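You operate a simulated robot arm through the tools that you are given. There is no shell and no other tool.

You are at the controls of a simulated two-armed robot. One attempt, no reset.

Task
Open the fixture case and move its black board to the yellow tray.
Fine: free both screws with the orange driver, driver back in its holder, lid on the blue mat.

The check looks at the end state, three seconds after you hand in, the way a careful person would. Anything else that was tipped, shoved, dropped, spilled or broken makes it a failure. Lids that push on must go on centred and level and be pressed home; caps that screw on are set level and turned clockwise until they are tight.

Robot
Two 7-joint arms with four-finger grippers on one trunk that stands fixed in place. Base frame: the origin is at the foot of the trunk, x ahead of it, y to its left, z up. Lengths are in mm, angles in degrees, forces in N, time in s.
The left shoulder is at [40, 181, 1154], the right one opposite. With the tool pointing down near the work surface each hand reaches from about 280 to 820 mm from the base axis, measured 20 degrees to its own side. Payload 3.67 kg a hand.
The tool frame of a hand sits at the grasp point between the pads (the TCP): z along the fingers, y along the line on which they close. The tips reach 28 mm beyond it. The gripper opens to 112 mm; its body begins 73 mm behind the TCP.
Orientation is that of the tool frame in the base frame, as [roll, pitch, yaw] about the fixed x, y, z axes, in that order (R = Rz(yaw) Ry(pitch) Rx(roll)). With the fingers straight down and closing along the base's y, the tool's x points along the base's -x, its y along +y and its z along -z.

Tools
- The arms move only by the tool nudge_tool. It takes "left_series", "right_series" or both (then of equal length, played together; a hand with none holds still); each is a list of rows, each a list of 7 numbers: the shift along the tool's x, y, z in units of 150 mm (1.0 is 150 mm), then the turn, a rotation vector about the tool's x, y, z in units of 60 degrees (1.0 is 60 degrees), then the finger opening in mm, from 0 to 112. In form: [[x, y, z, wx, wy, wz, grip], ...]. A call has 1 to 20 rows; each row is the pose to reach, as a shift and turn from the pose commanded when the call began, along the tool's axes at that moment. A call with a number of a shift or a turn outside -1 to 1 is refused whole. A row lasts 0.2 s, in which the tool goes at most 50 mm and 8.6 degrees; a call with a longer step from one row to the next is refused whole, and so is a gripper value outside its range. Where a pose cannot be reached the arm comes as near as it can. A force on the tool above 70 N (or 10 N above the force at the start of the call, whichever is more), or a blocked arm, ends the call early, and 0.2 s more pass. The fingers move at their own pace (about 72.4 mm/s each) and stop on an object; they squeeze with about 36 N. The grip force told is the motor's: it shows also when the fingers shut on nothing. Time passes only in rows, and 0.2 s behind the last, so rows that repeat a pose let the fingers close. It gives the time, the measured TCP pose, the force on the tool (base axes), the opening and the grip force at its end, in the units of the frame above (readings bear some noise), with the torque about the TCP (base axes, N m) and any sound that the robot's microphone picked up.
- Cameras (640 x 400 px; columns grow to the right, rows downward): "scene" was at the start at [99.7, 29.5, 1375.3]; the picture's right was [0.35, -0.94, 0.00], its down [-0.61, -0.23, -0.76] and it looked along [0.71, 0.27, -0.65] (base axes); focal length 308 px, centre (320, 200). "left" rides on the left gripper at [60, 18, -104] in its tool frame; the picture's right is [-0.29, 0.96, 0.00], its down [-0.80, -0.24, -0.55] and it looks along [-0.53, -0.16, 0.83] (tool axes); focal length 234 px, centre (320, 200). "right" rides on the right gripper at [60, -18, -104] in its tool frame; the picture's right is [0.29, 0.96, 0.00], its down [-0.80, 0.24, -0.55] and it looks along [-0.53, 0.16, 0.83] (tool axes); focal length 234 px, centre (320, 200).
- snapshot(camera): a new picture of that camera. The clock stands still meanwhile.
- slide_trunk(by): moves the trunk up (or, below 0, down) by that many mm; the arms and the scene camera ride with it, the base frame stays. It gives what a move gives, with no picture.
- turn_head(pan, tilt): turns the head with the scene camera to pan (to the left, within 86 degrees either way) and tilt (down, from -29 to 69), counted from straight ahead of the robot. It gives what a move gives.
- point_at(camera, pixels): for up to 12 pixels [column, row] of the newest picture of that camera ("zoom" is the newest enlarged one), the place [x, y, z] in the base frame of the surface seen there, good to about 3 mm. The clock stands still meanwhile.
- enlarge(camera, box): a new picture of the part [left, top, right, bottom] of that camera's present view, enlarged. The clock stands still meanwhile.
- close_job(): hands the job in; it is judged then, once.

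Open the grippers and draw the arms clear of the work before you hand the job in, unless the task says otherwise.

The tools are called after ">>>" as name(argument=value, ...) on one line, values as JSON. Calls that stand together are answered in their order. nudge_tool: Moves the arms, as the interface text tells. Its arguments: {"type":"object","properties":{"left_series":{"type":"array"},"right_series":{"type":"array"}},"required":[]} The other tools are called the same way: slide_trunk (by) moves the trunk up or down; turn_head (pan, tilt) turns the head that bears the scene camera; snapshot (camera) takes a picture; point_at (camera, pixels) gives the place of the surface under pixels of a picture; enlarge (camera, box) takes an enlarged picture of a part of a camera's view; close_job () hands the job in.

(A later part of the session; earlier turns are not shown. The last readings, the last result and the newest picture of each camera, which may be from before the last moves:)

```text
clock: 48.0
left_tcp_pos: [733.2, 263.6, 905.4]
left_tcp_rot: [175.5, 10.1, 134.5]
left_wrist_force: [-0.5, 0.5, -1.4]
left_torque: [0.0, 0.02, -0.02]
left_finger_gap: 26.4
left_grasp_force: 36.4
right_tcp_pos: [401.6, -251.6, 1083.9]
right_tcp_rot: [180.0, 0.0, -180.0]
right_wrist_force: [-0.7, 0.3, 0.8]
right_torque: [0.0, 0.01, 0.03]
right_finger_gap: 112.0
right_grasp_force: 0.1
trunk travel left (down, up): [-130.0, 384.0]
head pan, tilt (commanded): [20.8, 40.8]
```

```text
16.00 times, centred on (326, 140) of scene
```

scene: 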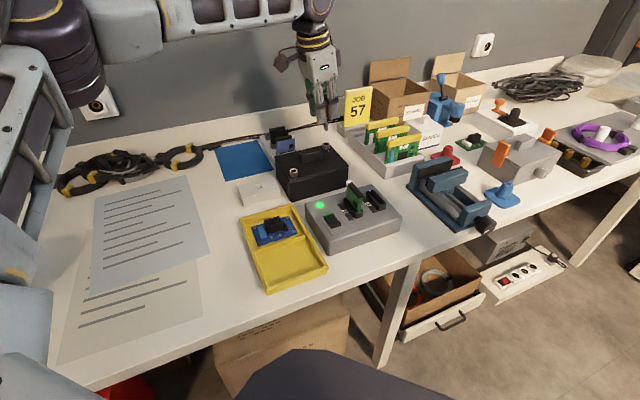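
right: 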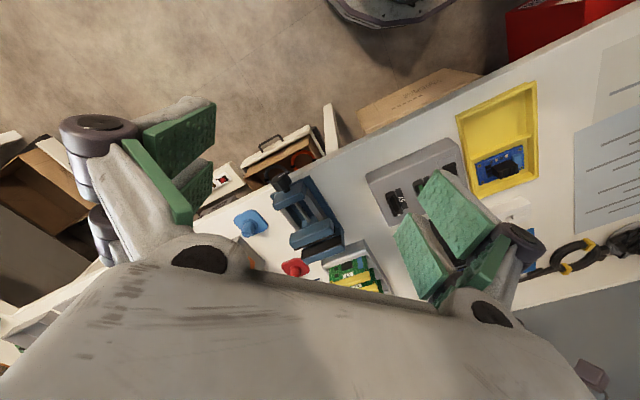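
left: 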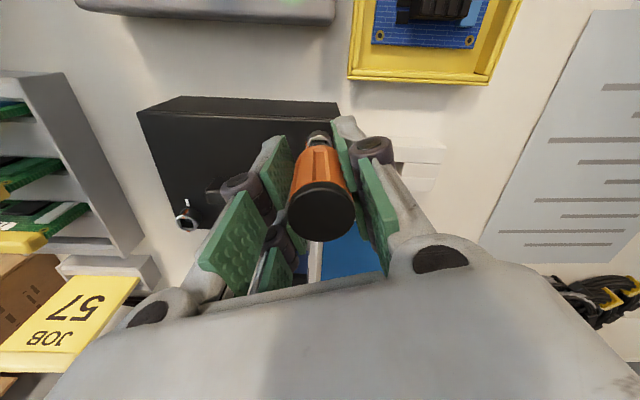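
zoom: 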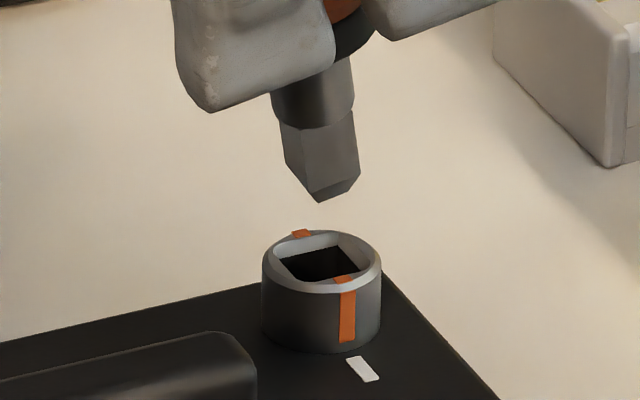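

From both views the tip needs about +1.2 mm tool x, −1.2 mm tool y, with ~14 mm left to the socket top. I apply that and lower 10 mm, then re-check.

>>> nudge_tool(left_series=[[0.0097, -0.0085, 0.0164, 0, 0, 0, 5], [0.0137, -0.0099, 0.0327, 0, 0, 0, 5], [0.0165, -0.0115, 0.0491, 0, 0, 0, 5], [0.0194, -0.013, 0.0654, 0, 0, 0, 5], [0.0194, -0.013, 0.0654, 0, 0, 0, 5]])

>>> enlarge(camera="left", box=[295, 110, 355, 160])

>>> enlarge(camera="scene", box=[314, 128, 338, 152])

```text
clock: 49.2
left_tcp_pos: [729.5, 263.8, 894.2]
left_tcp_rot: [175.5, 10.2, 134.6]
left_wrist_force: [0.0, 0.5, -0.3]
left_torque: [-0.03, -0.02, 0.0]
left_finger_gap: 26.5
left_grasp_force: 36.0
right_tcp_pos: [402.2, -252.1, 1083.2]
right_tcp_rot: [180.0, 0.0, 179.9]
right_wrist_force: [0.3, 0.1, 0.5]
right_torque: [0.01, -0.04, 0.02]
right_finger_gap: 112.1
right_grasp_force: 0.0
trunk travel left (down, up): [-130.0, 384.0]
head pan, tilt (commanded): [20.8, 40.8]
```

```text
8.00 times, centred on (325, 135) of left
```

zoom: 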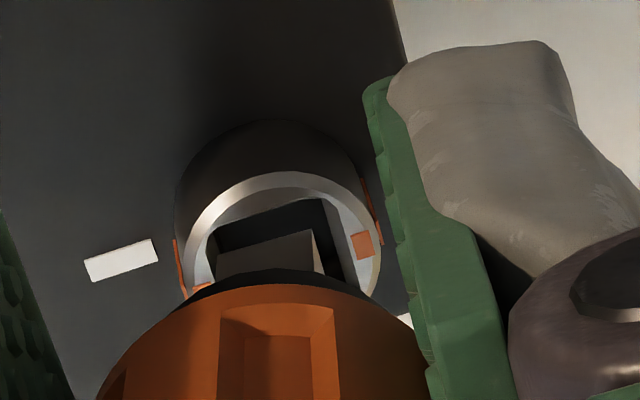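

```text
16.00 times, centred on (326, 140) of scene
```

zoom: 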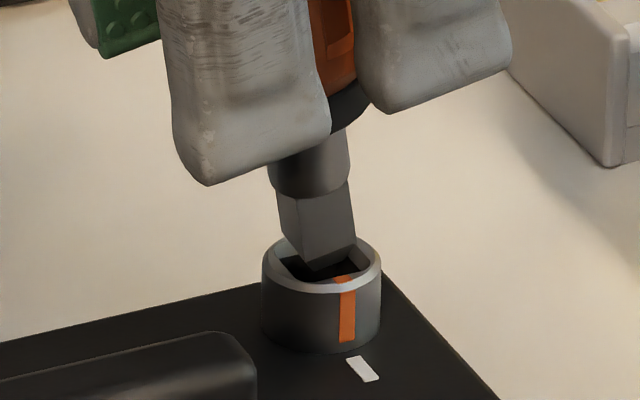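

Nearly there: ~2–3 mm above, needs ~0.5 mm to the right in the left view. I correct and lower 4 mm.

>>> nudge_tool(left_series=[[-0.002, 0.0037, 0.0087, 0, 0, 0, 5], [-0.0007, 0.0032, 0.0175, 0, 0, 0, 5], [0.0007, 0.0027, 0.0262, 0, 0, 0, 5], [0.0007, 0.0027, 0.0262, 0, 0, 0, 5]])

>>> enlarge(camera="left", box=[295, 110, 355, 160])

>>> enlarge(camera="scene", box=[314, 128, 338, 152])

```text
clock: 50.2
left_tcp_pos: [731.0, 262.3, 890.2]
left_tcp_rot: [175.5, 10.2, 134.6]
left_wrist_force: [-0.1, 0.0, -0.2]
left_torque: [-0.01, -0.03, 0.0]
left_finger_gap: 26.8
left_grasp_force: 36.0
right_tcp_pos: [403.3, -253.3, 1085.0]
right_tcp_rot: [-180.0, 0.0, -180.0]
right_wrist_force: [0.3, -0.5, -0.1]
right_torque: [0.02, -0.01, 0.04]
right_finger_gap: 112.0
right_grasp_force: 0.0
trunk travel left (down, up): [-130.0, 384.0]
head pan, tilt (commanded): [20.8, 40.8]
```

```text
8.00 times, centred on (325, 135) of left
```

zoom: 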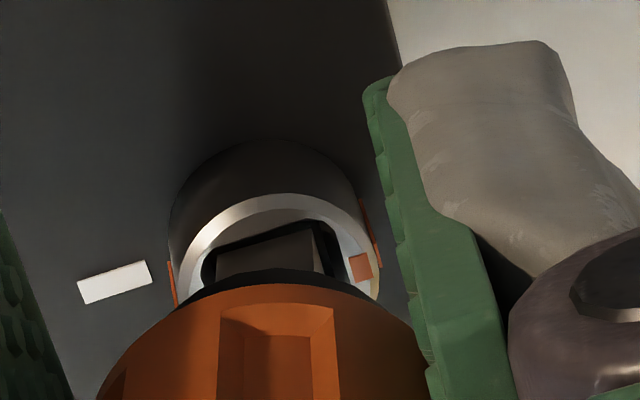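

```text
16.00 times, centred on (326, 140) of scene
```

zoom: 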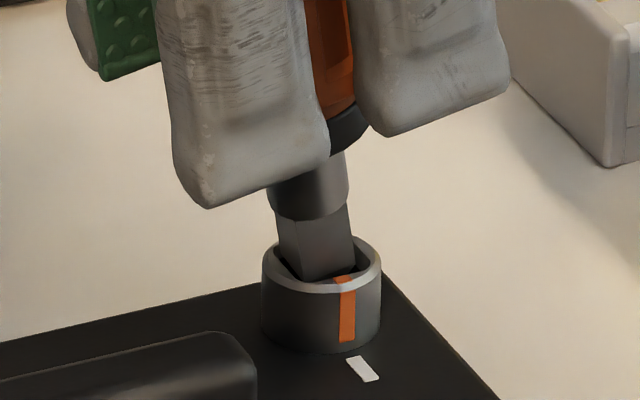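

The tip is at the opening, touching side about the +x wall; I shift −0.6 mm in tool x and lower 3 mm more.

>>> nudge_tool(left_series=[[-0.004, 0, 0, 0, 0, 0, 5], [-0.0022, -0.0008, 0.0098, 0, 0, 0, 5], [-0.0005, -0.0015, 0.0196, 0, 0, 0, 5], [-0.0005, -0.0015, 0.0196, 0, 0, 0, 5]])

>>> enlarge(camera="left", box=[295, 110, 355, 160])

>>> enlarge(camera="scene", box=[314, 128, 338, 152])

```text
clock: 51.2
left_tcp_pos: [733.5, 263.6, 888.2]
left_tcp_rot: [175.6, 10.2, 134.7]
left_wrist_force: [0.9, 0.4, -0.8]
left_torque: [0.02, 0.0, -0.03]
left_finger_gap: 26.3
left_grasp_force: 36.1
right_tcp_pos: [401.9, -252.5, 1084.2]
right_tcp_rot: [180.0, -0.1, 180.0]
right_wrist_force: [-0.2, 0.4, 0.0]
right_torque: [-0.02, 0.0, 0.04]
right_finger_gap: 112.0
right_grasp_force: 0.0
trunk travel left (down, up): [-130.0, 384.0]
head pan, tilt (commanded): [20.8, 40.8]
```

```text
8.00 times, centred on (325, 135) of left
```

zoom: 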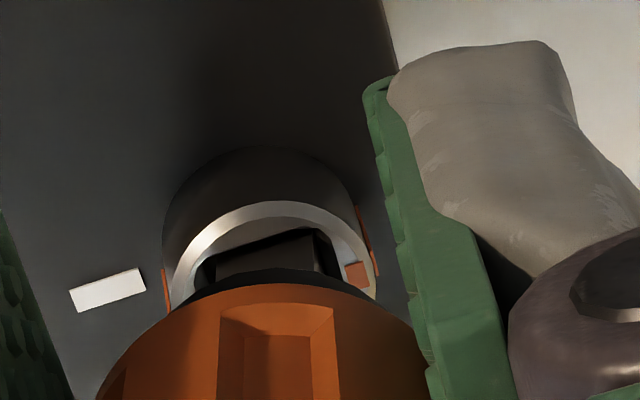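

```text
16.00 times, centred on (326, 140) of scene
```

zoom: 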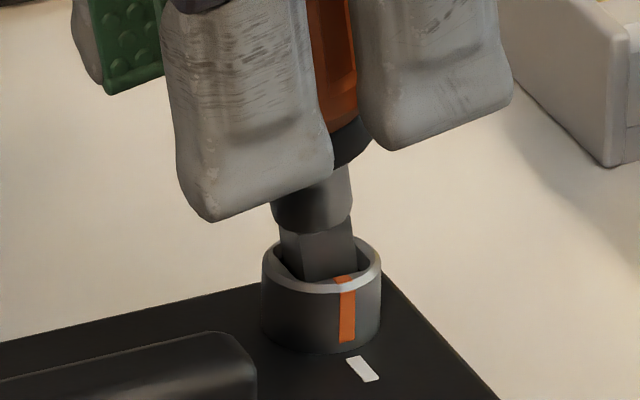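

The tip is entering without force. Lower 3 mm more with a slight −0.3 mm tool y trim.

>>> nudge_tool(left_series=[[0.0006, -0.0023, 0.0065, 0, 0, 0, 5], [0.0018, -0.003, 0.0131, 0, 0, 0, 5], [0.003, -0.0035, 0.0196, 0, 0, 0, 5], [0.003, -0.0035, 0.0196, 0, 0, 0, 5]])

>>> enlarge(camera="left", box=[295, 110, 355, 160])

>>> enlarge(camera="scene", box=[314, 128, 338, 152])

```text
clock: 52.2
left_tcp_pos: [731.8, 261.9, 885.0]
left_tcp_rot: [175.4, 10.3, 134.6]
left_wrist_force: [1.4, 1.5, 6.5]
left_torque: [0.02, -0.14, -0.01]
left_finger_gap: 26.2
left_grasp_force: 36.1
right_tcp_pos: [401.3, -252.6, 1085.8]
right_tcp_rot: [-179.9, 0.0, 180.0]
right_wrist_force: [1.0, 0.4, 0.2]
right_torque: [0.03, -0.02, -0.01]
right_finger_gap: 112.0
right_grasp_force: 0.2
trunk travel left (down, up): [-130.0, 384.0]
head pan, tilt (commanded): [20.8, 40.8]
```

```text
8.00 times, centred on (325, 135) of left
```

zoom: 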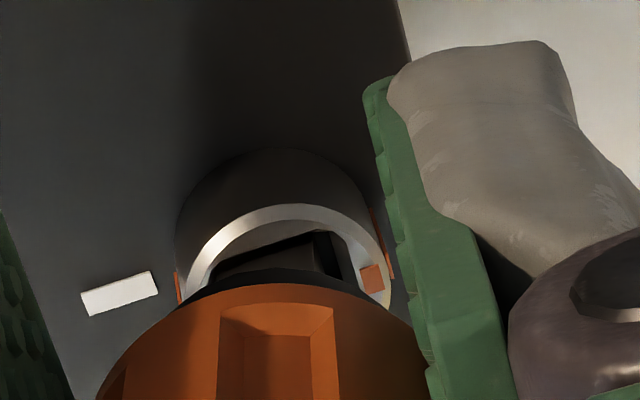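

```text
16.00 times, centred on (326, 140) of scene
```

zoom: 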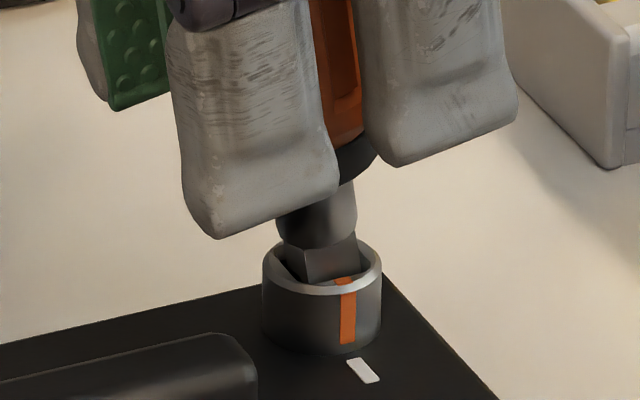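

Inserted to about the same depth as screw A, 6.5 N. Now turn CCW about the tool axis, 32° first, and check.

>>> nudge_tool(left_series=[[0, 0, 0, 0, 0, -0.08, 5], [0, 0, 0, 0, 0, -0.17, 5], [0, 0, 0, 0, 0, -0.26, 5], [0, 0, 0, 0, 0, -0.35, 5], [0, 0, 0, 0, 0, -0.44, 5], [0, 0, 0, 0, 0, -0.53, 5]])

>>> enlarge(camera="scene", box=[308, 122, 344, 158])

>>> enlarge(camera="left", box=[295, 110, 355, 160])

```text
clock: 53.6
left_tcp_pos: [731.7, 263.0, 885.1]
left_tcp_rot: [-178.2, 10.9, 167.1]
left_wrist_force: [3.6, 1.5, 5.0]
left_torque: [0.02, -0.33, 0.01]
left_finger_gap: 26.2
left_grasp_force: 36.4
right_tcp_pos: [401.3, -252.1, 1084.3]
right_tcp_rot: [180.0, 0.0, -180.0]
right_wrist_force: [0.9, -0.3, 0.4]
right_torque: [-0.04, -0.01, 0.01]
right_finger_gap: 111.8
right_grasp_force: 0.1
trunk travel left (down, up): [-130.0, 384.0]
head pan, tilt (commanded): [20.8, 40.8]
```

```text
11.11 times, centred on (326, 140) of scene
```

zoom: 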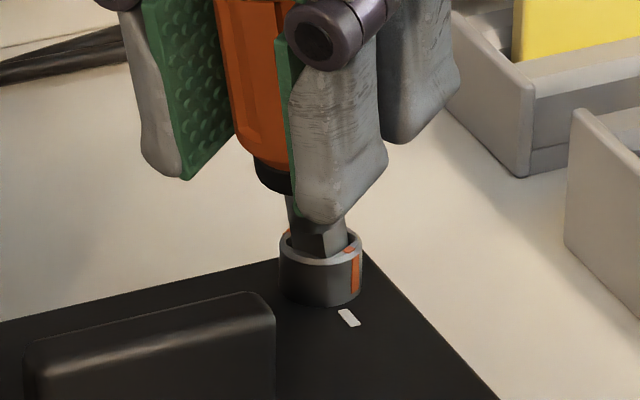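

```text
8.00 times, centred on (325, 135) of left
```

zoom: 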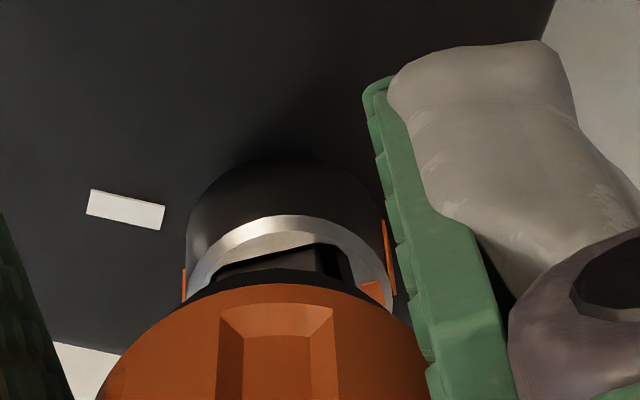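

The mark has moved; forces small. Continue CCW by 54°.

>>> nudge_tool(left_series=[[0, 0, 0, 0, 0, -0.09, 5], [0, 0, 0, 0, 0, -0.18, 5], [0, 0, 0, 0, 0, -0.27, 5], [0, 0, 0, 0, 0, -0.36, 5], [0, 0, 0, 0, 0, -0.45, 5], [0, 0, 0, 0, 0, -0.54, 5], [0, 0, 0, 0, 0, -0.63, 5], [0, 0, 0, 0, 0, -0.72, 5], [0, 0, 0, 0, 0, -0.81, 5], [0, 0, 0, 0, 0, -0.9, 5]])

>>> enlarge(camera="scene", box=[308, 122, 344, 158])

>>> enlarge(camera="left", box=[295, 110, 355, 160])

```text
clock: 55.8
left_tcp_pos: [731.9, 262.6, 884.6]
left_tcp_rot: [-170.0, 5.1, -138.6]
left_wrist_force: [0.5, -0.9, 0.0]
left_torque: [-0.01, -0.03, 0.02]
left_finger_gap: 27.8
left_grasp_force: 36.1
right_tcp_pos: [402.8, -251.7, 1083.2]
right_tcp_rot: [-180.0, 0.0, 179.9]
right_wrist_force: [-0.2, -0.1, 0.4]
right_torque: [0.0, 0.03, 0.01]
right_finger_gap: 111.8
right_grasp_force: 0.0
trunk travel left (down, up): [-130.0, 384.0]
head pan, tilt (commanded): [20.8, 40.8]
```

```text
11.11 times, centred on (326, 140) of scene
```

zoom: 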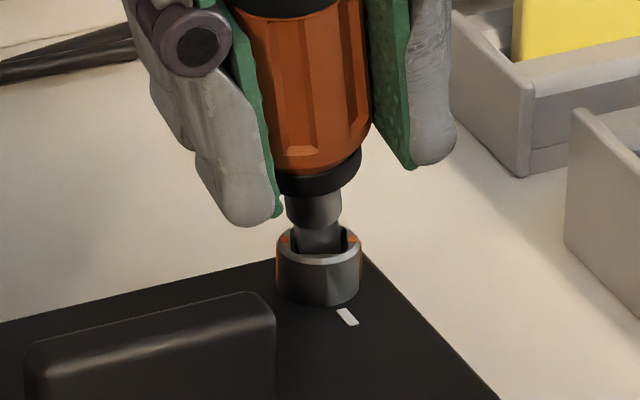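

```text
8.00 times, centred on (325, 135) of left
```

zoom: 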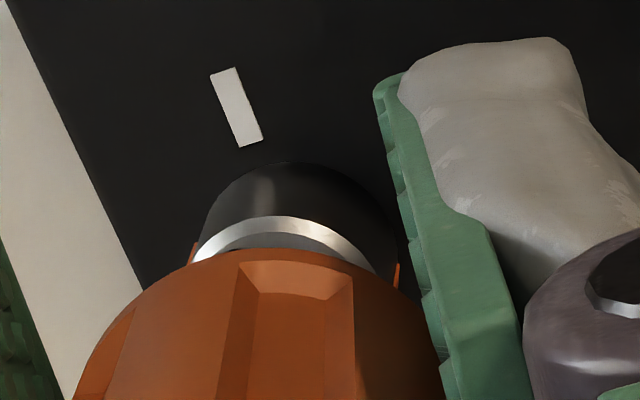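

Marks at zoom (284,240)/(350,239) show B turned ~66°; the stop should be when the line tilts like A's (−17°). The driver shifted slightly in the fingers (gap 27.8). I continue CCW 30° while watching.

>>> nudge_tool(left_series=[[0, 0, 0, 0, 0, -0.1, 5], [0, 0, 0, 0, 0, -0.2, 5], [0, 0, 0, 0, 0, -0.3, 5], [0, 0, 0, 0, 0, -0.4, 5], [0, 0, 0, 0, 0, -0.5, 5]])

>>> enlarge(camera="scene", box=[308, 122, 344, 158])

>>> snapshot(camera="left")

```text
clock: 57.0
left_tcp_pos: [732.4, 261.2, 885.2]
left_tcp_rot: [-168.9, -0.4, -109.1]
left_wrist_force: [0.8, 0.5, 0.3]
left_torque: [0.01, -0.09, -0.08]
left_finger_gap: 28.0
left_grasp_force: 35.9
right_tcp_pos: [401.4, -253.4, 1084.2]
right_tcp_rot: [-180.0, 0.0, -179.9]
right_wrist_force: [0.4, -0.5, 0.9]
right_torque: [0.01, 0.0, 0.02]
right_finger_gap: 112.2
right_grasp_force: 0.1
trunk travel left (down, up): [-130.0, 384.0]
head pan, tilt (commanded): [20.8, 40.8]
```

```text
11.11 times, centred on (326, 140) of scene
```

zoom: 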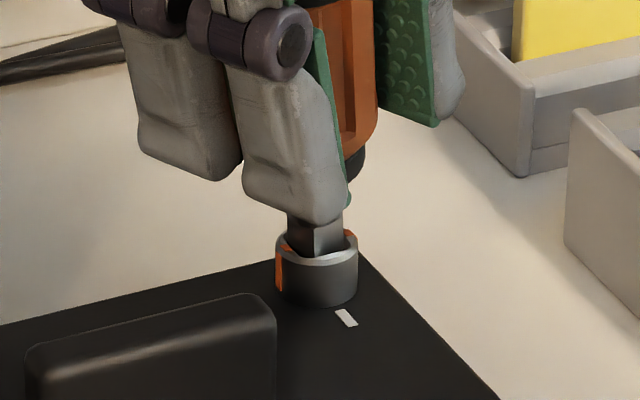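

```text
taken
```

left: 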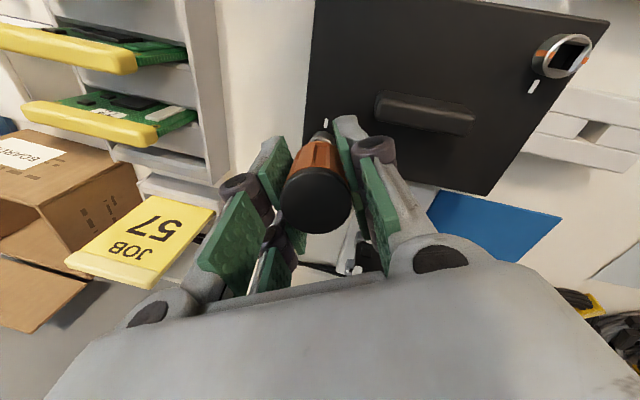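

I look closer at B's marks to judge the angle.

>>> enlarge(camera="scene", box=[316, 136, 336, 156])

>>> enlarge(camera="scene", box=[284, 164, 304, 184])

```text
16.00 times, centred on (326, 146) of scene
```

zoom: 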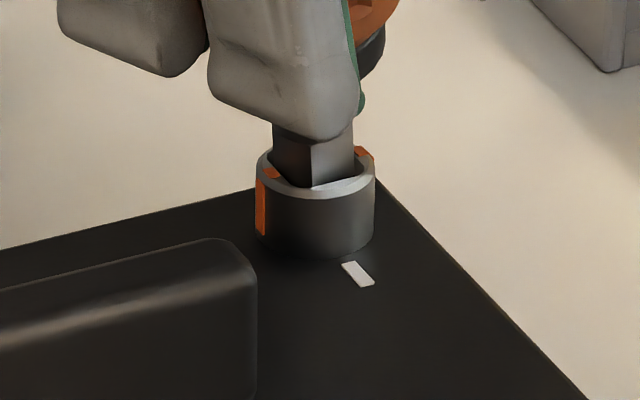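

```text
16.00 times, centred on (294, 174) of scene
```

zoom: 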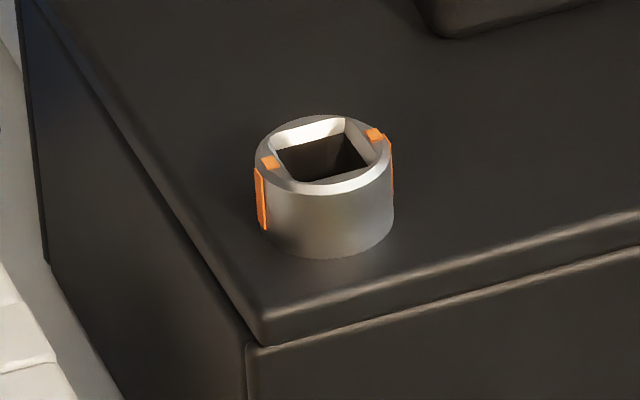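

B's mark line (−11.8°) is within ~2° of the expected stop angle (−13.1°). I push ~10° more CCW to make sure it is against the stop.

>>> nudge_tool(left_series=[[0, 0, 0, 0, 0, -0.09, 5], [0, 0, 0, 0, 0, -0.18, 5]])

>>> enlarge(camera="scene", box=[316, 136, 336, 156])

```text
clock: 57.6
left_tcp_pos: [731.2, 262.9, 885.7]
left_tcp_rot: [-169.0, -2.5, -98.5]
left_wrist_force: [4.5, 0.7, 6.3]
left_torque: [-0.02, -0.37, -0.12]
left_finger_gap: 27.7
left_grasp_force: 36.1
right_tcp_pos: [402.0, -252.5, 1084.5]
right_tcp_rot: [180.0, -0.1, 179.9]
right_wrist_force: [0.5, -1.0, 0.6]
right_torque: [0.01, -0.02, 0.0]
right_finger_gap: 112.2
right_grasp_force: 0.1
trunk travel left (down, up): [-130.0, 384.0]
head pan, tilt (commanded): [20.8, 40.8]
```

```text
16.00 times, centred on (326, 146) of scene
```

zoom: 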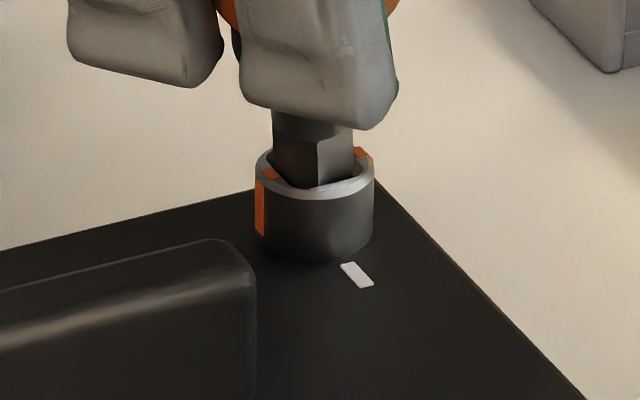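

The marks no longer move: B is at its stop, free. I turn back 10° to release, then lift straight up 40 mm.

>>> nudge_tool(left_series=[[0, 0, 0, 0, 0, 0.085, 5], [0, 0, 0, 0, 0, 0.17, 5]])

>>> nudge_tool(left_series=[[0.0003, -0.0064, -0.0327, 0, 0, 0, 5], [0.0007, -0.0127, -0.0654, 0, 0, 0, 5], [0.0013, -0.0254, -0.1309, 0, 0, 0, 5], [0.002, -0.0381, -0.1963, 0, 0, 0, 5], [0.0027, -0.0508, -0.2618, 0, 0, 0, 5]])

>>> enlarge(camera="scene", box=[286, 106, 356, 170])

>>> snapshot(camera="left")

```text
clock: 58.2
left_tcp_pos: [729.7, 262.6, 885.6]
left_tcp_rot: [-168.8, -0.6, -108.5]
left_wrist_force: [5.3, -0.1, 5.5]
left_torque: [-0.06, -0.38, -0.04]
left_finger_gap: 27.8
left_grasp_force: 35.5
right_tcp_pos: [403.0, -253.6, 1084.3]
right_tcp_rot: [179.9, -0.1, 180.0]
right_wrist_force: [0.3, 0.4, 0.2]
right_torque: [-0.02, 0.0, 0.0]
right_finger_gap: 112.1
right_grasp_force: 0.1
trunk travel left (down, up): [-130.0, 384.0]
head pan, tilt (commanded): [20.8, 40.8]
```

```text
clock: 59.4
left_tcp_pos: [731.8, 262.4, 925.1]
left_tcp_rot: [-168.8, -0.5, -108.6]
left_wrist_force: [-0.1, 0.3, 0.1]
left_torque: [0.02, -0.01, 0.04]
left_finger_gap: 27.8
left_grasp_force: 35.9
right_tcp_pos: [401.2, -253.7, 1083.7]
right_tcp_rot: [-180.0, 0.0, -179.9]
right_wrist_force: [-0.2, -0.5, 0.5]
right_torque: [0.01, 0.01, 0.02]
right_finger_gap: 111.9
right_grasp_force: 0.0
trunk travel left (down, up): [-130.0, 384.0]
head pan, tilt (commanded): [20.8, 40.8]
```

```text
6.25 times, centred on (321, 138) of scene
```

zoom: 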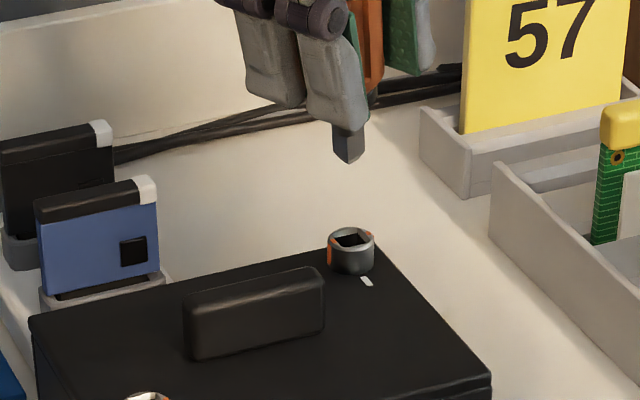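

```text
taken
```

left: 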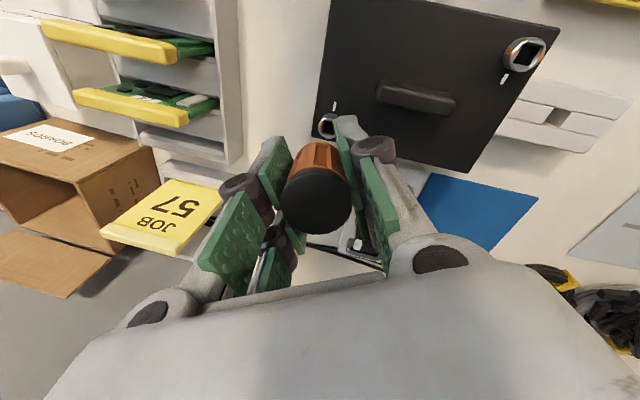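

B's screw stays seated and free. I retreat toward (640,300,965) and take the tilt out on the way.

>>> nudge_tool(left_series=[[-0.005, 0.085, -0.08, 0, 0, 0, 5], [-0.011, 0.17, -0.16, 0, 0, 0, 5], [-0.016, 0.256, -0.24, -0.037, -0.002, 0, 5], [-0.022, 0.342, -0.3, -0.073, -0.004, 0, 5], [-0.027, 0.427, -0.35, -0.11, -0.006, 0, 5], [-0.033, 0.513, -0.388, -0.147, -0.008, 0, 5], [-0.038, 0.598, -0.388, -0.1832, -0.0099, 0, 5]])

```text
clock: 61.0
left_tcp_pos: [641.2, 300.7, 963.8]
left_tcp_rot: [-180.0, 0.0, -108.5]
left_wrist_force: [0.3, 0.7, -0.5]
left_torque: [-0.02, -0.02, 0.0]
left_finger_gap: 27.9
left_grasp_force: 36.3
right_tcp_pos: [402.0, -251.2, 1084.0]
right_tcp_rot: [180.0, 0.0, 180.0]
right_wrist_force: [-1.0, -0.3, 0.4]
right_torque: [-0.02, -0.02, 0.04]
right_finger_gap: 112.0
right_grasp_force: 0.0
trunk travel left (down, up): [-130.0, 384.0]
head pan, tilt (commanded): [20.8, 40.8]
```

Hand is vertical again. Now above the holder (579,367) while turning back toward yaw 135 in two calls.

>>> nudge_tool(left_series=[[-0.036, 0.066, 0, 0, 0, 0.125, 5], [-0.072, 0.133, 0, 0, 0, 0.25, 5], [-0.107, 0.2, 0, 0, 0, 0.375, 5], [-0.143, 0.266, 0, 0, 0, 0.5, 5], [-0.179, 0.333, 0, 0, 0, 0.625, 5], [-0.215, 0.399, 0, 0, 0, 0.75, 5], [-0.25, 0.466, 0, 0, 0, 0.875, 5], [-0.286, 0.532, 0, 0, 0, 1.0, 5]])

>>> nudge_tool(left_series=[[0, 0, 0, 0, 0, 0.134, 5], [0, 0, 0, 0, 0, 0.268, 5], [0, 0, 0, 0, 0, 0.402, 5], [0, 0, 0, 0, 0, 0.536, 5], [0, 0, 0, 0, 0, 0.67, 5], [0, 0, 0, 0, 0, 0.804, 5], [0, 0, 0, 0, 0, 0.942, 5], [0, 0, 0, 0, 0, 0.942, 5]])

>>> snapshot(camera="scene")

>>> enlarge(camera="left", box=[285, 90, 365, 160])

```text
clock: 62.8
left_tcp_pos: [577.7, 365.4, 964.7]
left_tcp_rot: [-179.9, 0.1, -168.6]
left_wrist_force: [0.3, 0.1, -0.7]
left_torque: [0.01, -0.02, 0.02]
left_finger_gap: 27.8
left_grasp_force: 36.4
right_tcp_pos: [401.5, -252.0, 1084.6]
right_tcp_rot: [179.9, 0.0, 180.0]
right_wrist_force: [-0.6, 1.1, 0.0]
right_torque: [-0.03, 0.0, -0.02]
right_finger_gap: 112.0
right_grasp_force: 0.0
trunk travel left (down, up): [-130.0, 384.0]
head pan, tilt (commanded): [20.8, 40.8]
```

```text
clock: 64.6
left_tcp_pos: [577.1, 366.3, 964.3]
left_tcp_rot: [180.0, 0.1, 134.8]
left_wrist_force: [0.0, -0.7, -0.8]
left_torque: [-0.04, 0.01, 0.03]
left_finger_gap: 27.7
left_grasp_force: 36.0
right_tcp_pos: [402.8, -251.1, 1084.1]
right_tcp_rot: [-180.0, 0.0, 179.9]
right_wrist_force: [-0.2, 0.5, -0.9]
right_torque: [0.04, 0.02, -0.01]
right_finger_gap: 112.0
right_grasp_force: 0.0
trunk travel left (down, up): [-130.0, 384.0]
head pan, tilt (commanded): [20.8, 40.8]
```

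```text
taken
```

scene: 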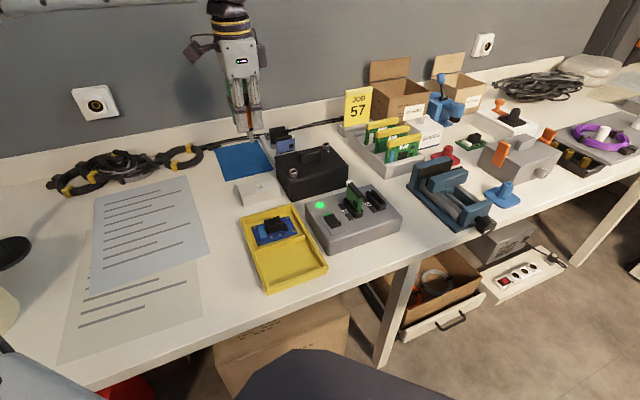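

```text
5.71 times, centred on (325, 125) of left
```

zoom: 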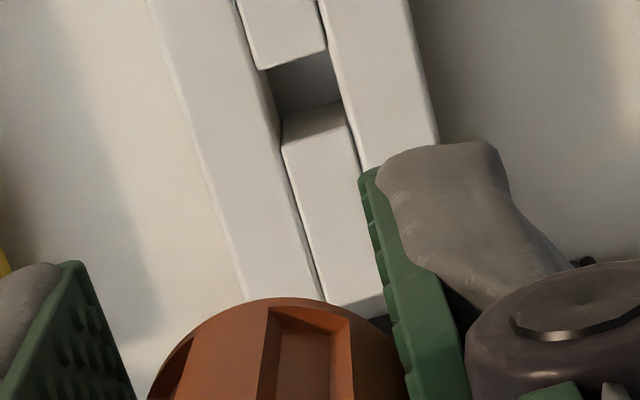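

The driver now sits differently in the hand (tip hidden behind the handle). I zoom in from the scene camera to see its tilt.

>>> enlarge(camera="scene", box=[222, 90, 272, 146])

>>> snapshot(camera="left")

```text
7.14 times, centred on (247, 118) of scene
```

zoom: 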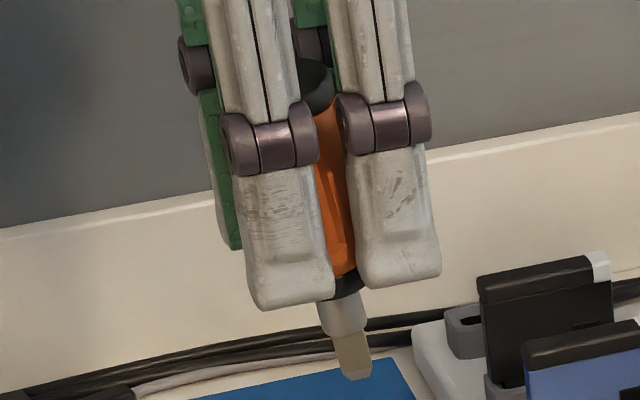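

```text
taken
```

left: 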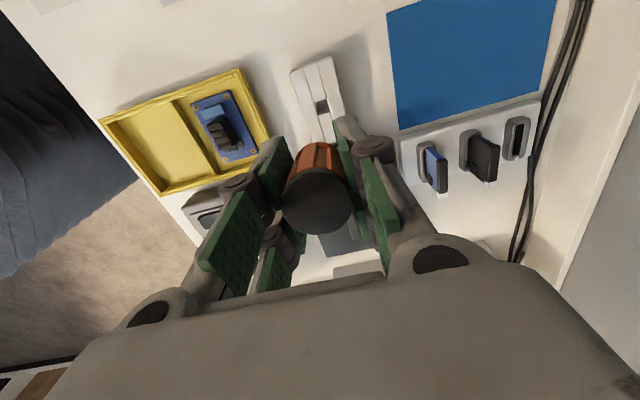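

I need the driver's tilt in the hand more exactly; zooming in on cap and tip in the scene view.

>>> enlarge(camera="scene", box=[232, 95, 262, 122])

>>> enlarge(camera="scene", box=[234, 120, 264, 147])

>>> enlarge(camera="left", box=[265, 130, 365, 240])

```text
14.81 times, centred on (247, 108) of scene
```

zoom: 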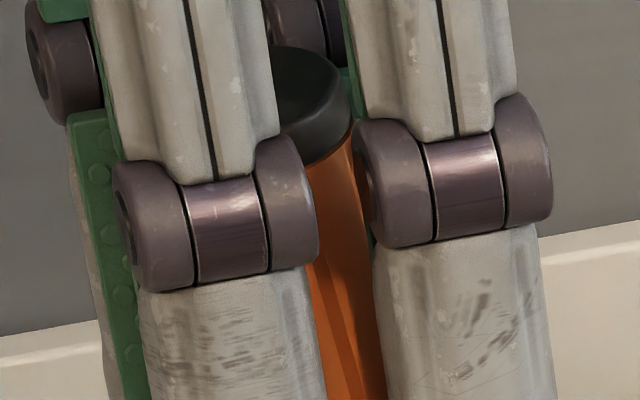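

```text
14.81 times, centred on (249, 134) of scene
```

zoom: 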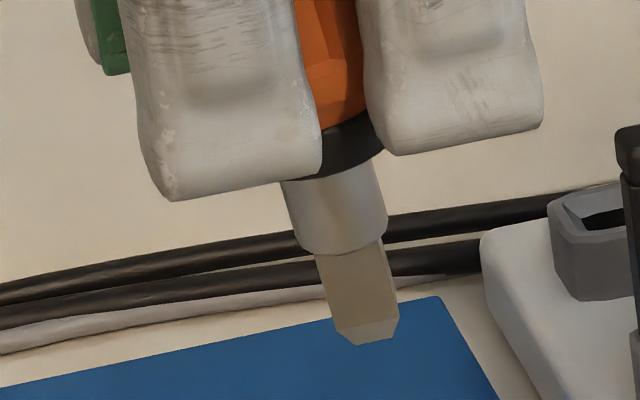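

```text
3.64 times, centred on (315, 185) of left
```

zoom: 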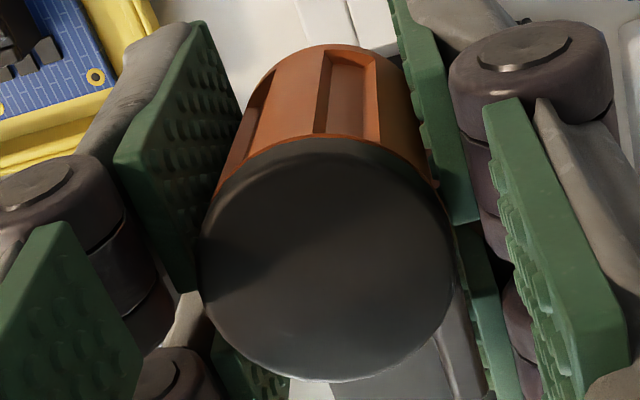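

Driver leans ~6° in the grip (cap at about +9 mm tool x, tip near the axis) and is turned ~10° clockwise. I tilt the hand +5.8° about tool y and 10° back in yaw to make the driver upright, lowering 60 mm as well.

>>> nudge_tool(left_series=[[0, 0, 0.1, -0.004, 0.024, -0.042, 5], [0, 0, 0.2, -0.007, 0.048, -0.083, 5], [0, 0, 0.3, -0.011, 0.072, -0.125, 5], [0, 0, 0.4, -0.014, 0.096, -0.167, 5], [0, 0, 0.4, -0.014, 0.096, -0.167, 5]])

>>> enlarge(camera="scene", box=[224, 110, 284, 200])

>>> enlarge(camera="left", box=[275, 80, 375, 170])

```text
clock: 65.8
left_tcp_pos: [578.3, 365.8, 906.2]
left_tcp_rot: [178.5, -5.6, 144.9]
left_wrist_force: [0.0, -0.6, -0.6]
left_torque: [-0.01, 0.04, -0.01]
left_finger_gap: 27.8
left_grasp_force: 35.8
right_tcp_pos: [400.7, -252.1, 1084.8]
right_tcp_rot: [179.9, -0.1, 179.9]
right_wrist_force: [-0.1, 0.4, 0.2]
right_torque: [0.0, -0.06, 0.0]
right_finger_gap: 111.9
right_grasp_force: 0.1
trunk travel left (down, up): [-130.0, 384.0]
head pan, tilt (commanded): [20.8, 40.8]
```

```text
4.44 times, centred on (254, 155) of scene
```

zoom: 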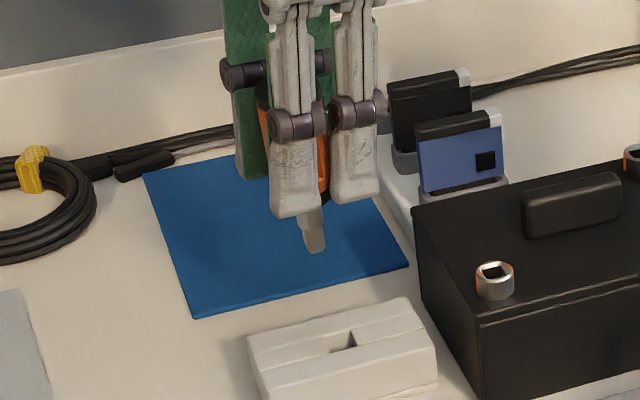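

```text
4.44 times, centred on (325, 125) of left
```

zoom: 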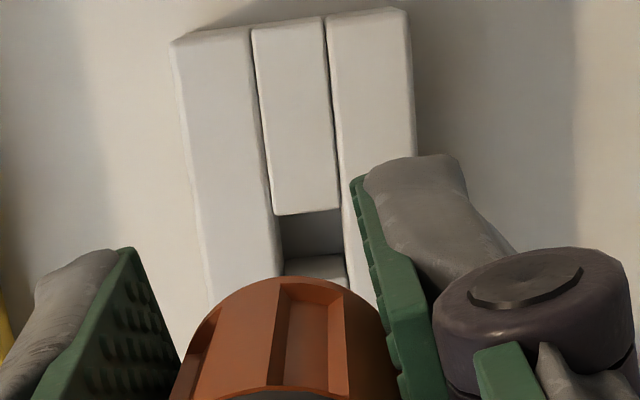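

I check the driver's uprightness and the tip's place against the holder hole at higher zoom.

>>> enlarge(camera="scene", box=[238, 140, 278, 196])

>>> point_at(camera="zoom", pixels=[[300, 190], [305, 175], [292, 150], [292, 130], [300, 110], [378, 355], [355, 360], [400, 350], [375, 372]])

```text
7.14 times, centred on (258, 168) of scene
```

zoom: 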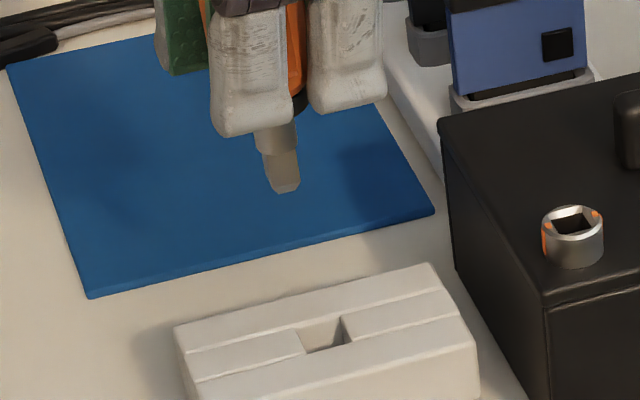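

```text
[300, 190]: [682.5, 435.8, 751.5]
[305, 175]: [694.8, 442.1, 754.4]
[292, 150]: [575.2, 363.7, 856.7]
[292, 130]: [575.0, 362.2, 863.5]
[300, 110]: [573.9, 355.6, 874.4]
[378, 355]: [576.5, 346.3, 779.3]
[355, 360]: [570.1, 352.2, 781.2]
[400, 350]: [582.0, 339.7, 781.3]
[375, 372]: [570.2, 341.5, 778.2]
```

Hole centre is at ≈(578.8,365.1) and the tip axis at ≈(576.3,370.2) in the same measure. I shift (+2.4,−5) mm and lower 48 mm to just above the holder.

>>> nudge_tool(left_series=[[-0.013, -0.005, 0.063, 0, 0, 0, 5], [-0.025, -0.011, 0.126, 0, 0, 0, 5], [-0.038, -0.016, 0.189, 0, 0, 0, 5], [-0.051, -0.021, 0.252, 0, 0, 0, 5], [-0.0633, -0.0263, 0.3147, 0, 0, 0, 5], [-0.0633, -0.0263, 0.3147, 0, 0, 0, 5]])

>>> enlarge(camera="scene", box=[242, 166, 272, 196])

>>> enlarge(camera="left", box=[275, 80, 375, 170])

```text
clock: 67.2
left_tcp_pos: [579.7, 359.9, 856.8]
left_tcp_rot: [178.6, -5.5, 145.0]
left_wrist_force: [-0.3, -0.4, -1.1]
left_torque: [0.0, 0.02, 0.02]
left_finger_gap: 27.6
left_grasp_force: 36.1
right_tcp_pos: [402.3, -252.5, 1083.5]
right_tcp_rot: [-179.9, 0.0, -179.9]
right_wrist_force: [-0.2, 0.4, 0.6]
right_torque: [0.02, -0.01, -0.03]
right_finger_gap: 112.1
right_grasp_force: 0.0
trunk travel left (down, up): [-130.0, 384.0]
head pan, tilt (commanded): [20.8, 40.8]
```

```text
13.33 times, centred on (257, 181) of scene
```

zoom: 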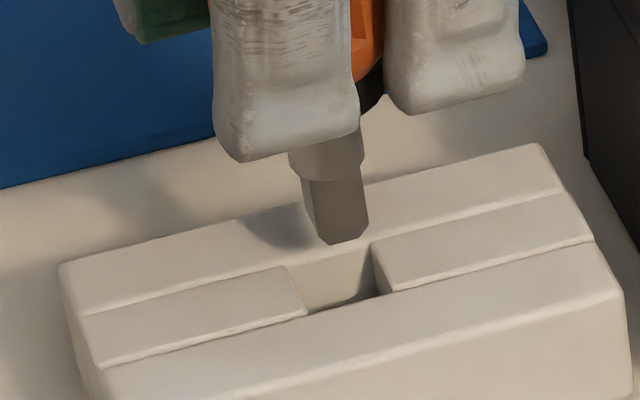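

```text
4.44 times, centred on (325, 125) of left
```

zoom: 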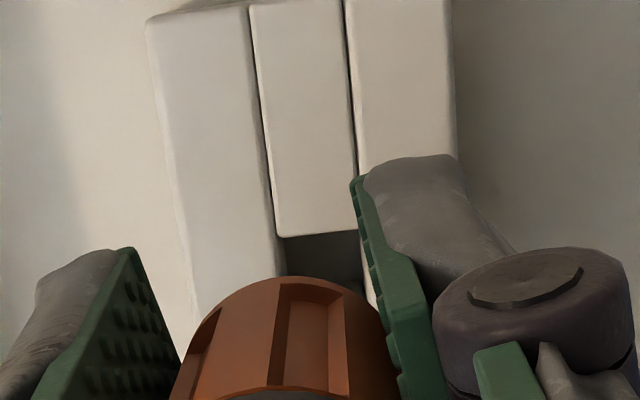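

Tip will land ~1.7 mm right and 0.7 mm near of the hole's centre (339,278). I correct by (+0.4,+2.0) mm and lower 8 mm.

>>> nudge_tool(left_series=[[0, 0.0055, 0.018, 0, 0, 0, 5], [0.0003, 0.0111, 0.036, 0, 0, 0, 5], [0.0003, 0.0111, 0.0539, 0, 0, 0, 5], [0.0003, 0.0111, 0.0539, 0, 0, 0, 5]])

>>> enlarge(camera="scene", box=[242, 166, 272, 196])

```text
clock: 68.2
left_tcp_pos: [579.9, 361.6, 847.5]
left_tcp_rot: [178.5, -5.5, 145.0]
left_wrist_force: [0.2, -0.1, -0.7]
left_torque: [-0.01, 0.01, 0.0]
left_finger_gap: 27.5
left_grasp_force: 36.1
right_tcp_pos: [402.7, -251.9, 1084.1]
right_tcp_rot: [-179.9, 0.0, 179.9]
right_wrist_force: [0.0, 0.7, -0.2]
right_torque: [0.0, 0.0, 0.01]
right_finger_gap: 112.0
right_grasp_force: 0.0
trunk travel left (down, up): [-130.0, 384.0]
head pan, tilt (commanded): [20.8, 40.8]
```

```text
13.33 times, centred on (257, 181) of scene
```

zoom: 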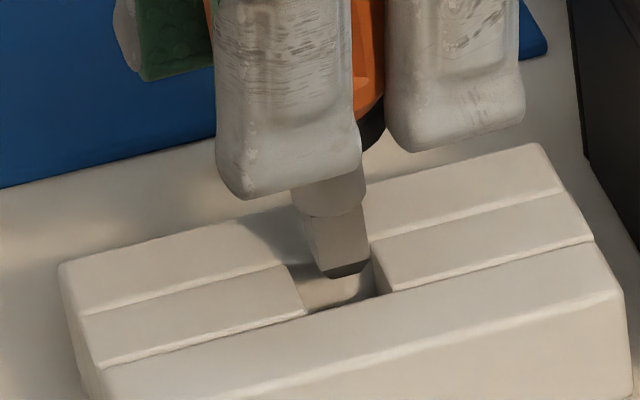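

Tip is lined up over the hole. Lower 10 mm gently into it.

>>> nudge_tool(left_series=[[-0.001, 0, 0.0167, 0, 0, 0, 5], [-0.002, 0, 0.0333, 0, 0, 0, 5], [-0.003, -0.0003, 0.05, 0, 0, 0, 5], [-0.0039, -0.0003, 0.0666, 0, 0, 0, 5], [-0.0039, -0.0003, 0.0666, 0, 0, 0, 5]])

>>> enlarge(camera="scene", box=[242, 166, 272, 196])

```text
clock: 69.4
left_tcp_pos: [580.4, 363.8, 838.7]
left_tcp_rot: [178.6, -5.5, 145.0]
left_wrist_force: [0.2, 0.3, -1.4]
left_torque: [0.02, 0.0, 0.03]
left_finger_gap: 27.6
left_grasp_force: 36.2
right_tcp_pos: [401.7, -252.1, 1084.2]
right_tcp_rot: [180.0, 0.1, -180.0]
right_wrist_force: [-0.6, -0.4, -0.6]
right_torque: [-0.03, 0.0, -0.01]
right_finger_gap: 111.9
right_grasp_force: 0.0
trunk travel left (down, up): [-130.0, 384.0]
head pan, tilt (commanded): [20.8, 40.8]
```

```text
13.33 times, centred on (257, 181) of scene
```

zoom: 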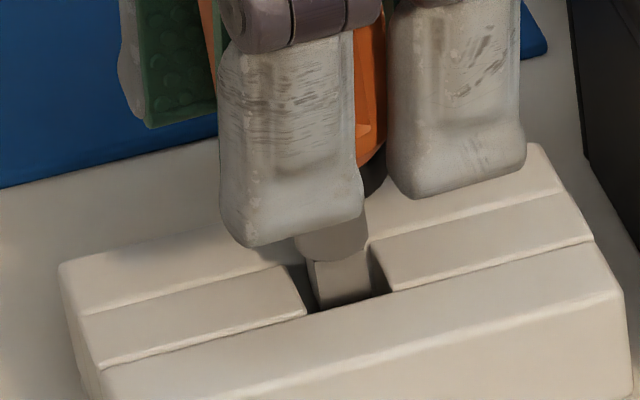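

Square tip is in the hole with no force. Lower 9 mm more.

>>> nudge_tool(left_series=[[-0.0015, -0.0003, 0.015, 0, 0, 0, 5], [-0.003, -0.0007, 0.03, 0, 0, 0, 5], [-0.0045, -0.001, 0.045, 0, 0, 0, 5], [-0.0059, -0.0015, 0.06, 0, 0, 0, 5], [-0.0059, -0.0015, 0.06, 0, 0, 0, 5]])

>>> enlarge(camera="scene", box=[242, 166, 272, 196])

```text
clock: 70.6
left_tcp_pos: [580.4, 363.0, 829.4]
left_tcp_rot: [178.7, -5.5, 145.0]
left_wrist_force: [0.0, -0.7, -0.8]
left_torque: [-0.02, -0.06, 0.05]
left_finger_gap: 27.6
left_grasp_force: 36.1
right_tcp_pos: [402.6, -251.8, 1083.9]
right_tcp_rot: [180.0, 0.0, 180.0]
right_wrist_force: [0.4, -0.5, -0.6]
right_torque: [-0.01, 0.02, 0.0]
right_finger_gap: 112.1
right_grasp_force: 0.1
trunk travel left (down, up): [-130.0, 384.0]
head pan, tilt (commanded): [20.8, 40.8]
```

```text
13.33 times, centred on (257, 181) of scene
```

zoom: 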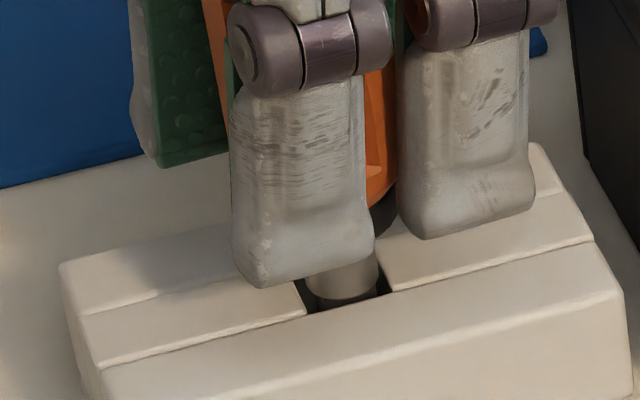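

Shank is entering. Lower up to 8 mm more, watching for contact.

>>> nudge_tool(left_series=[[-0.0013, -0.0003, 0.0133, 0, 0, 0, 5], [-0.0026, -0.0007, 0.0266, 0, 0, 0, 5], [-0.0039, -0.001, 0.0398, 0, 0, 0, 5], [-0.0052, -0.0014, 0.053, 0, 0, 0, 5], [-0.0052, -0.0014, 0.053, 0, 0, 0, 5]])

>>> enlarge(camera="scene", box=[242, 166, 272, 196])

>>> snapshot(camera="left")

```text
clock: 71.8
left_tcp_pos: [580.3, 362.8, 824.2]
left_tcp_rot: [178.5, -5.3, 145.1]
left_wrist_force: [5.6, 7.2, 35.0]
left_torque: [0.34, -0.02, 0.02]
left_finger_gap: 27.7
left_grasp_force: 36.2
right_tcp_pos: [400.0, -253.8, 1084.8]
right_tcp_rot: [179.9, 0.1, -179.9]
right_wrist_force: [0.3, 0.3, 0.3]
right_torque: [-0.03, -0.03, 0.0]
right_finger_gap: 112.1
right_grasp_force: 0.1
trunk travel left (down, up): [-130.0, 384.0]
head pan, tilt (commanded): [20.8, 40.8]
```

```text
13.33 times, centred on (257, 181) of scene
```

zoom: 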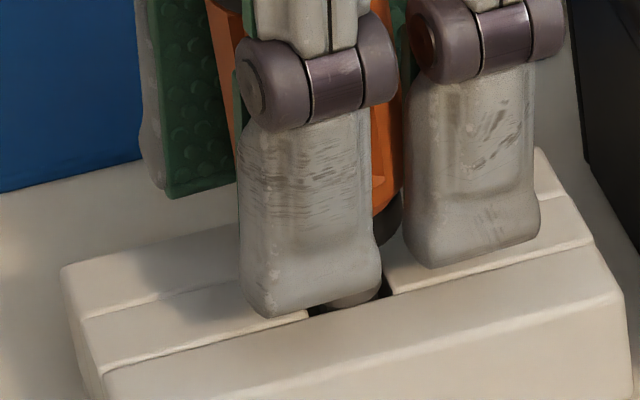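

```text
taken
```

left: 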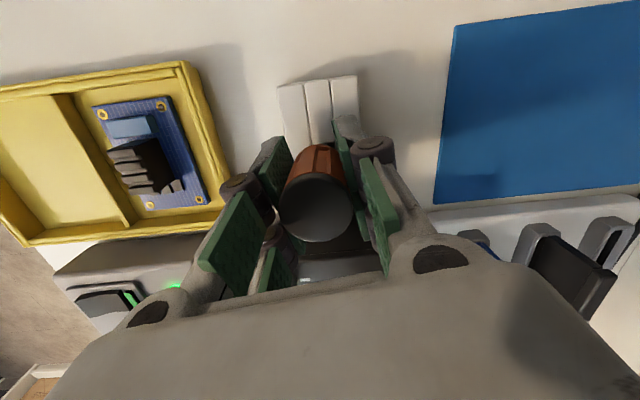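

The driver has bottomed (35 N). I back off 3 mm, then open the fingers to 60 mm.

>>> nudge_tool(left_series=[[0.002, 0.0005, -0.02, 0, 0, 0, 5], [0.002, 0.0005, -0.02, 0, 0, 0, 15], [0.002, 0.0005, -0.02, 0, 0, 0, 32], [0.002, 0.0005, -0.02, 0, 0, 0, 50], [0.002, 0.0005, -0.02, 0, 0, 0, 60], [0.002, 0.0005, -0.02, 0, 0, 0, 60]])

>>> enlarge(camera="scene", box=[232, 146, 282, 200])

>>> snapshot(camera="left")

```text
clock: 73.2
left_tcp_pos: [581.6, 363.6, 823.1]
left_tcp_rot: [178.6, -5.6, 145.0]
left_wrist_force: [-0.4, 0.3, 0.3]
left_torque: [-0.03, 0.0, 0.0]
left_finger_gap: 60.0
left_grasp_force: 0.1
right_tcp_pos: [402.3, -252.0, 1084.9]
right_tcp_rot: [-180.0, 0.0, -180.0]
right_wrist_force: [0.5, 0.9, 0.0]
right_torque: [0.0, 0.01, 0.0]
right_finger_gap: 112.1
right_grasp_force: 0.0
trunk travel left (down, up): [-130.0, 384.0]
head pan, tilt (commanded): [20.8, 40.8]
```

```text
7.41 times, centred on (257, 173) of scene
```

zoom: 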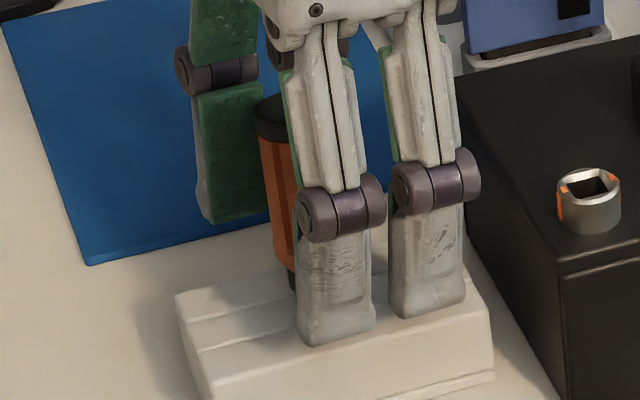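

```text
taken
```

left: 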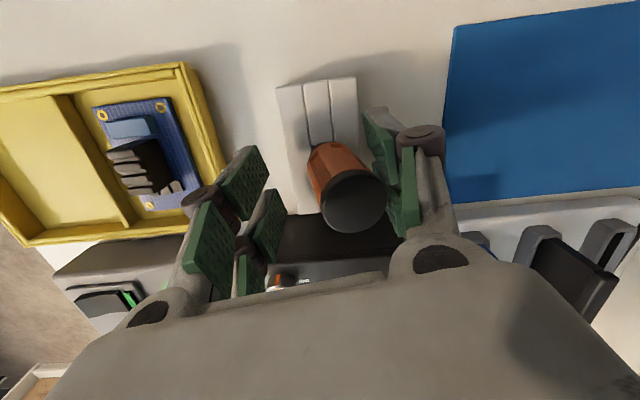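

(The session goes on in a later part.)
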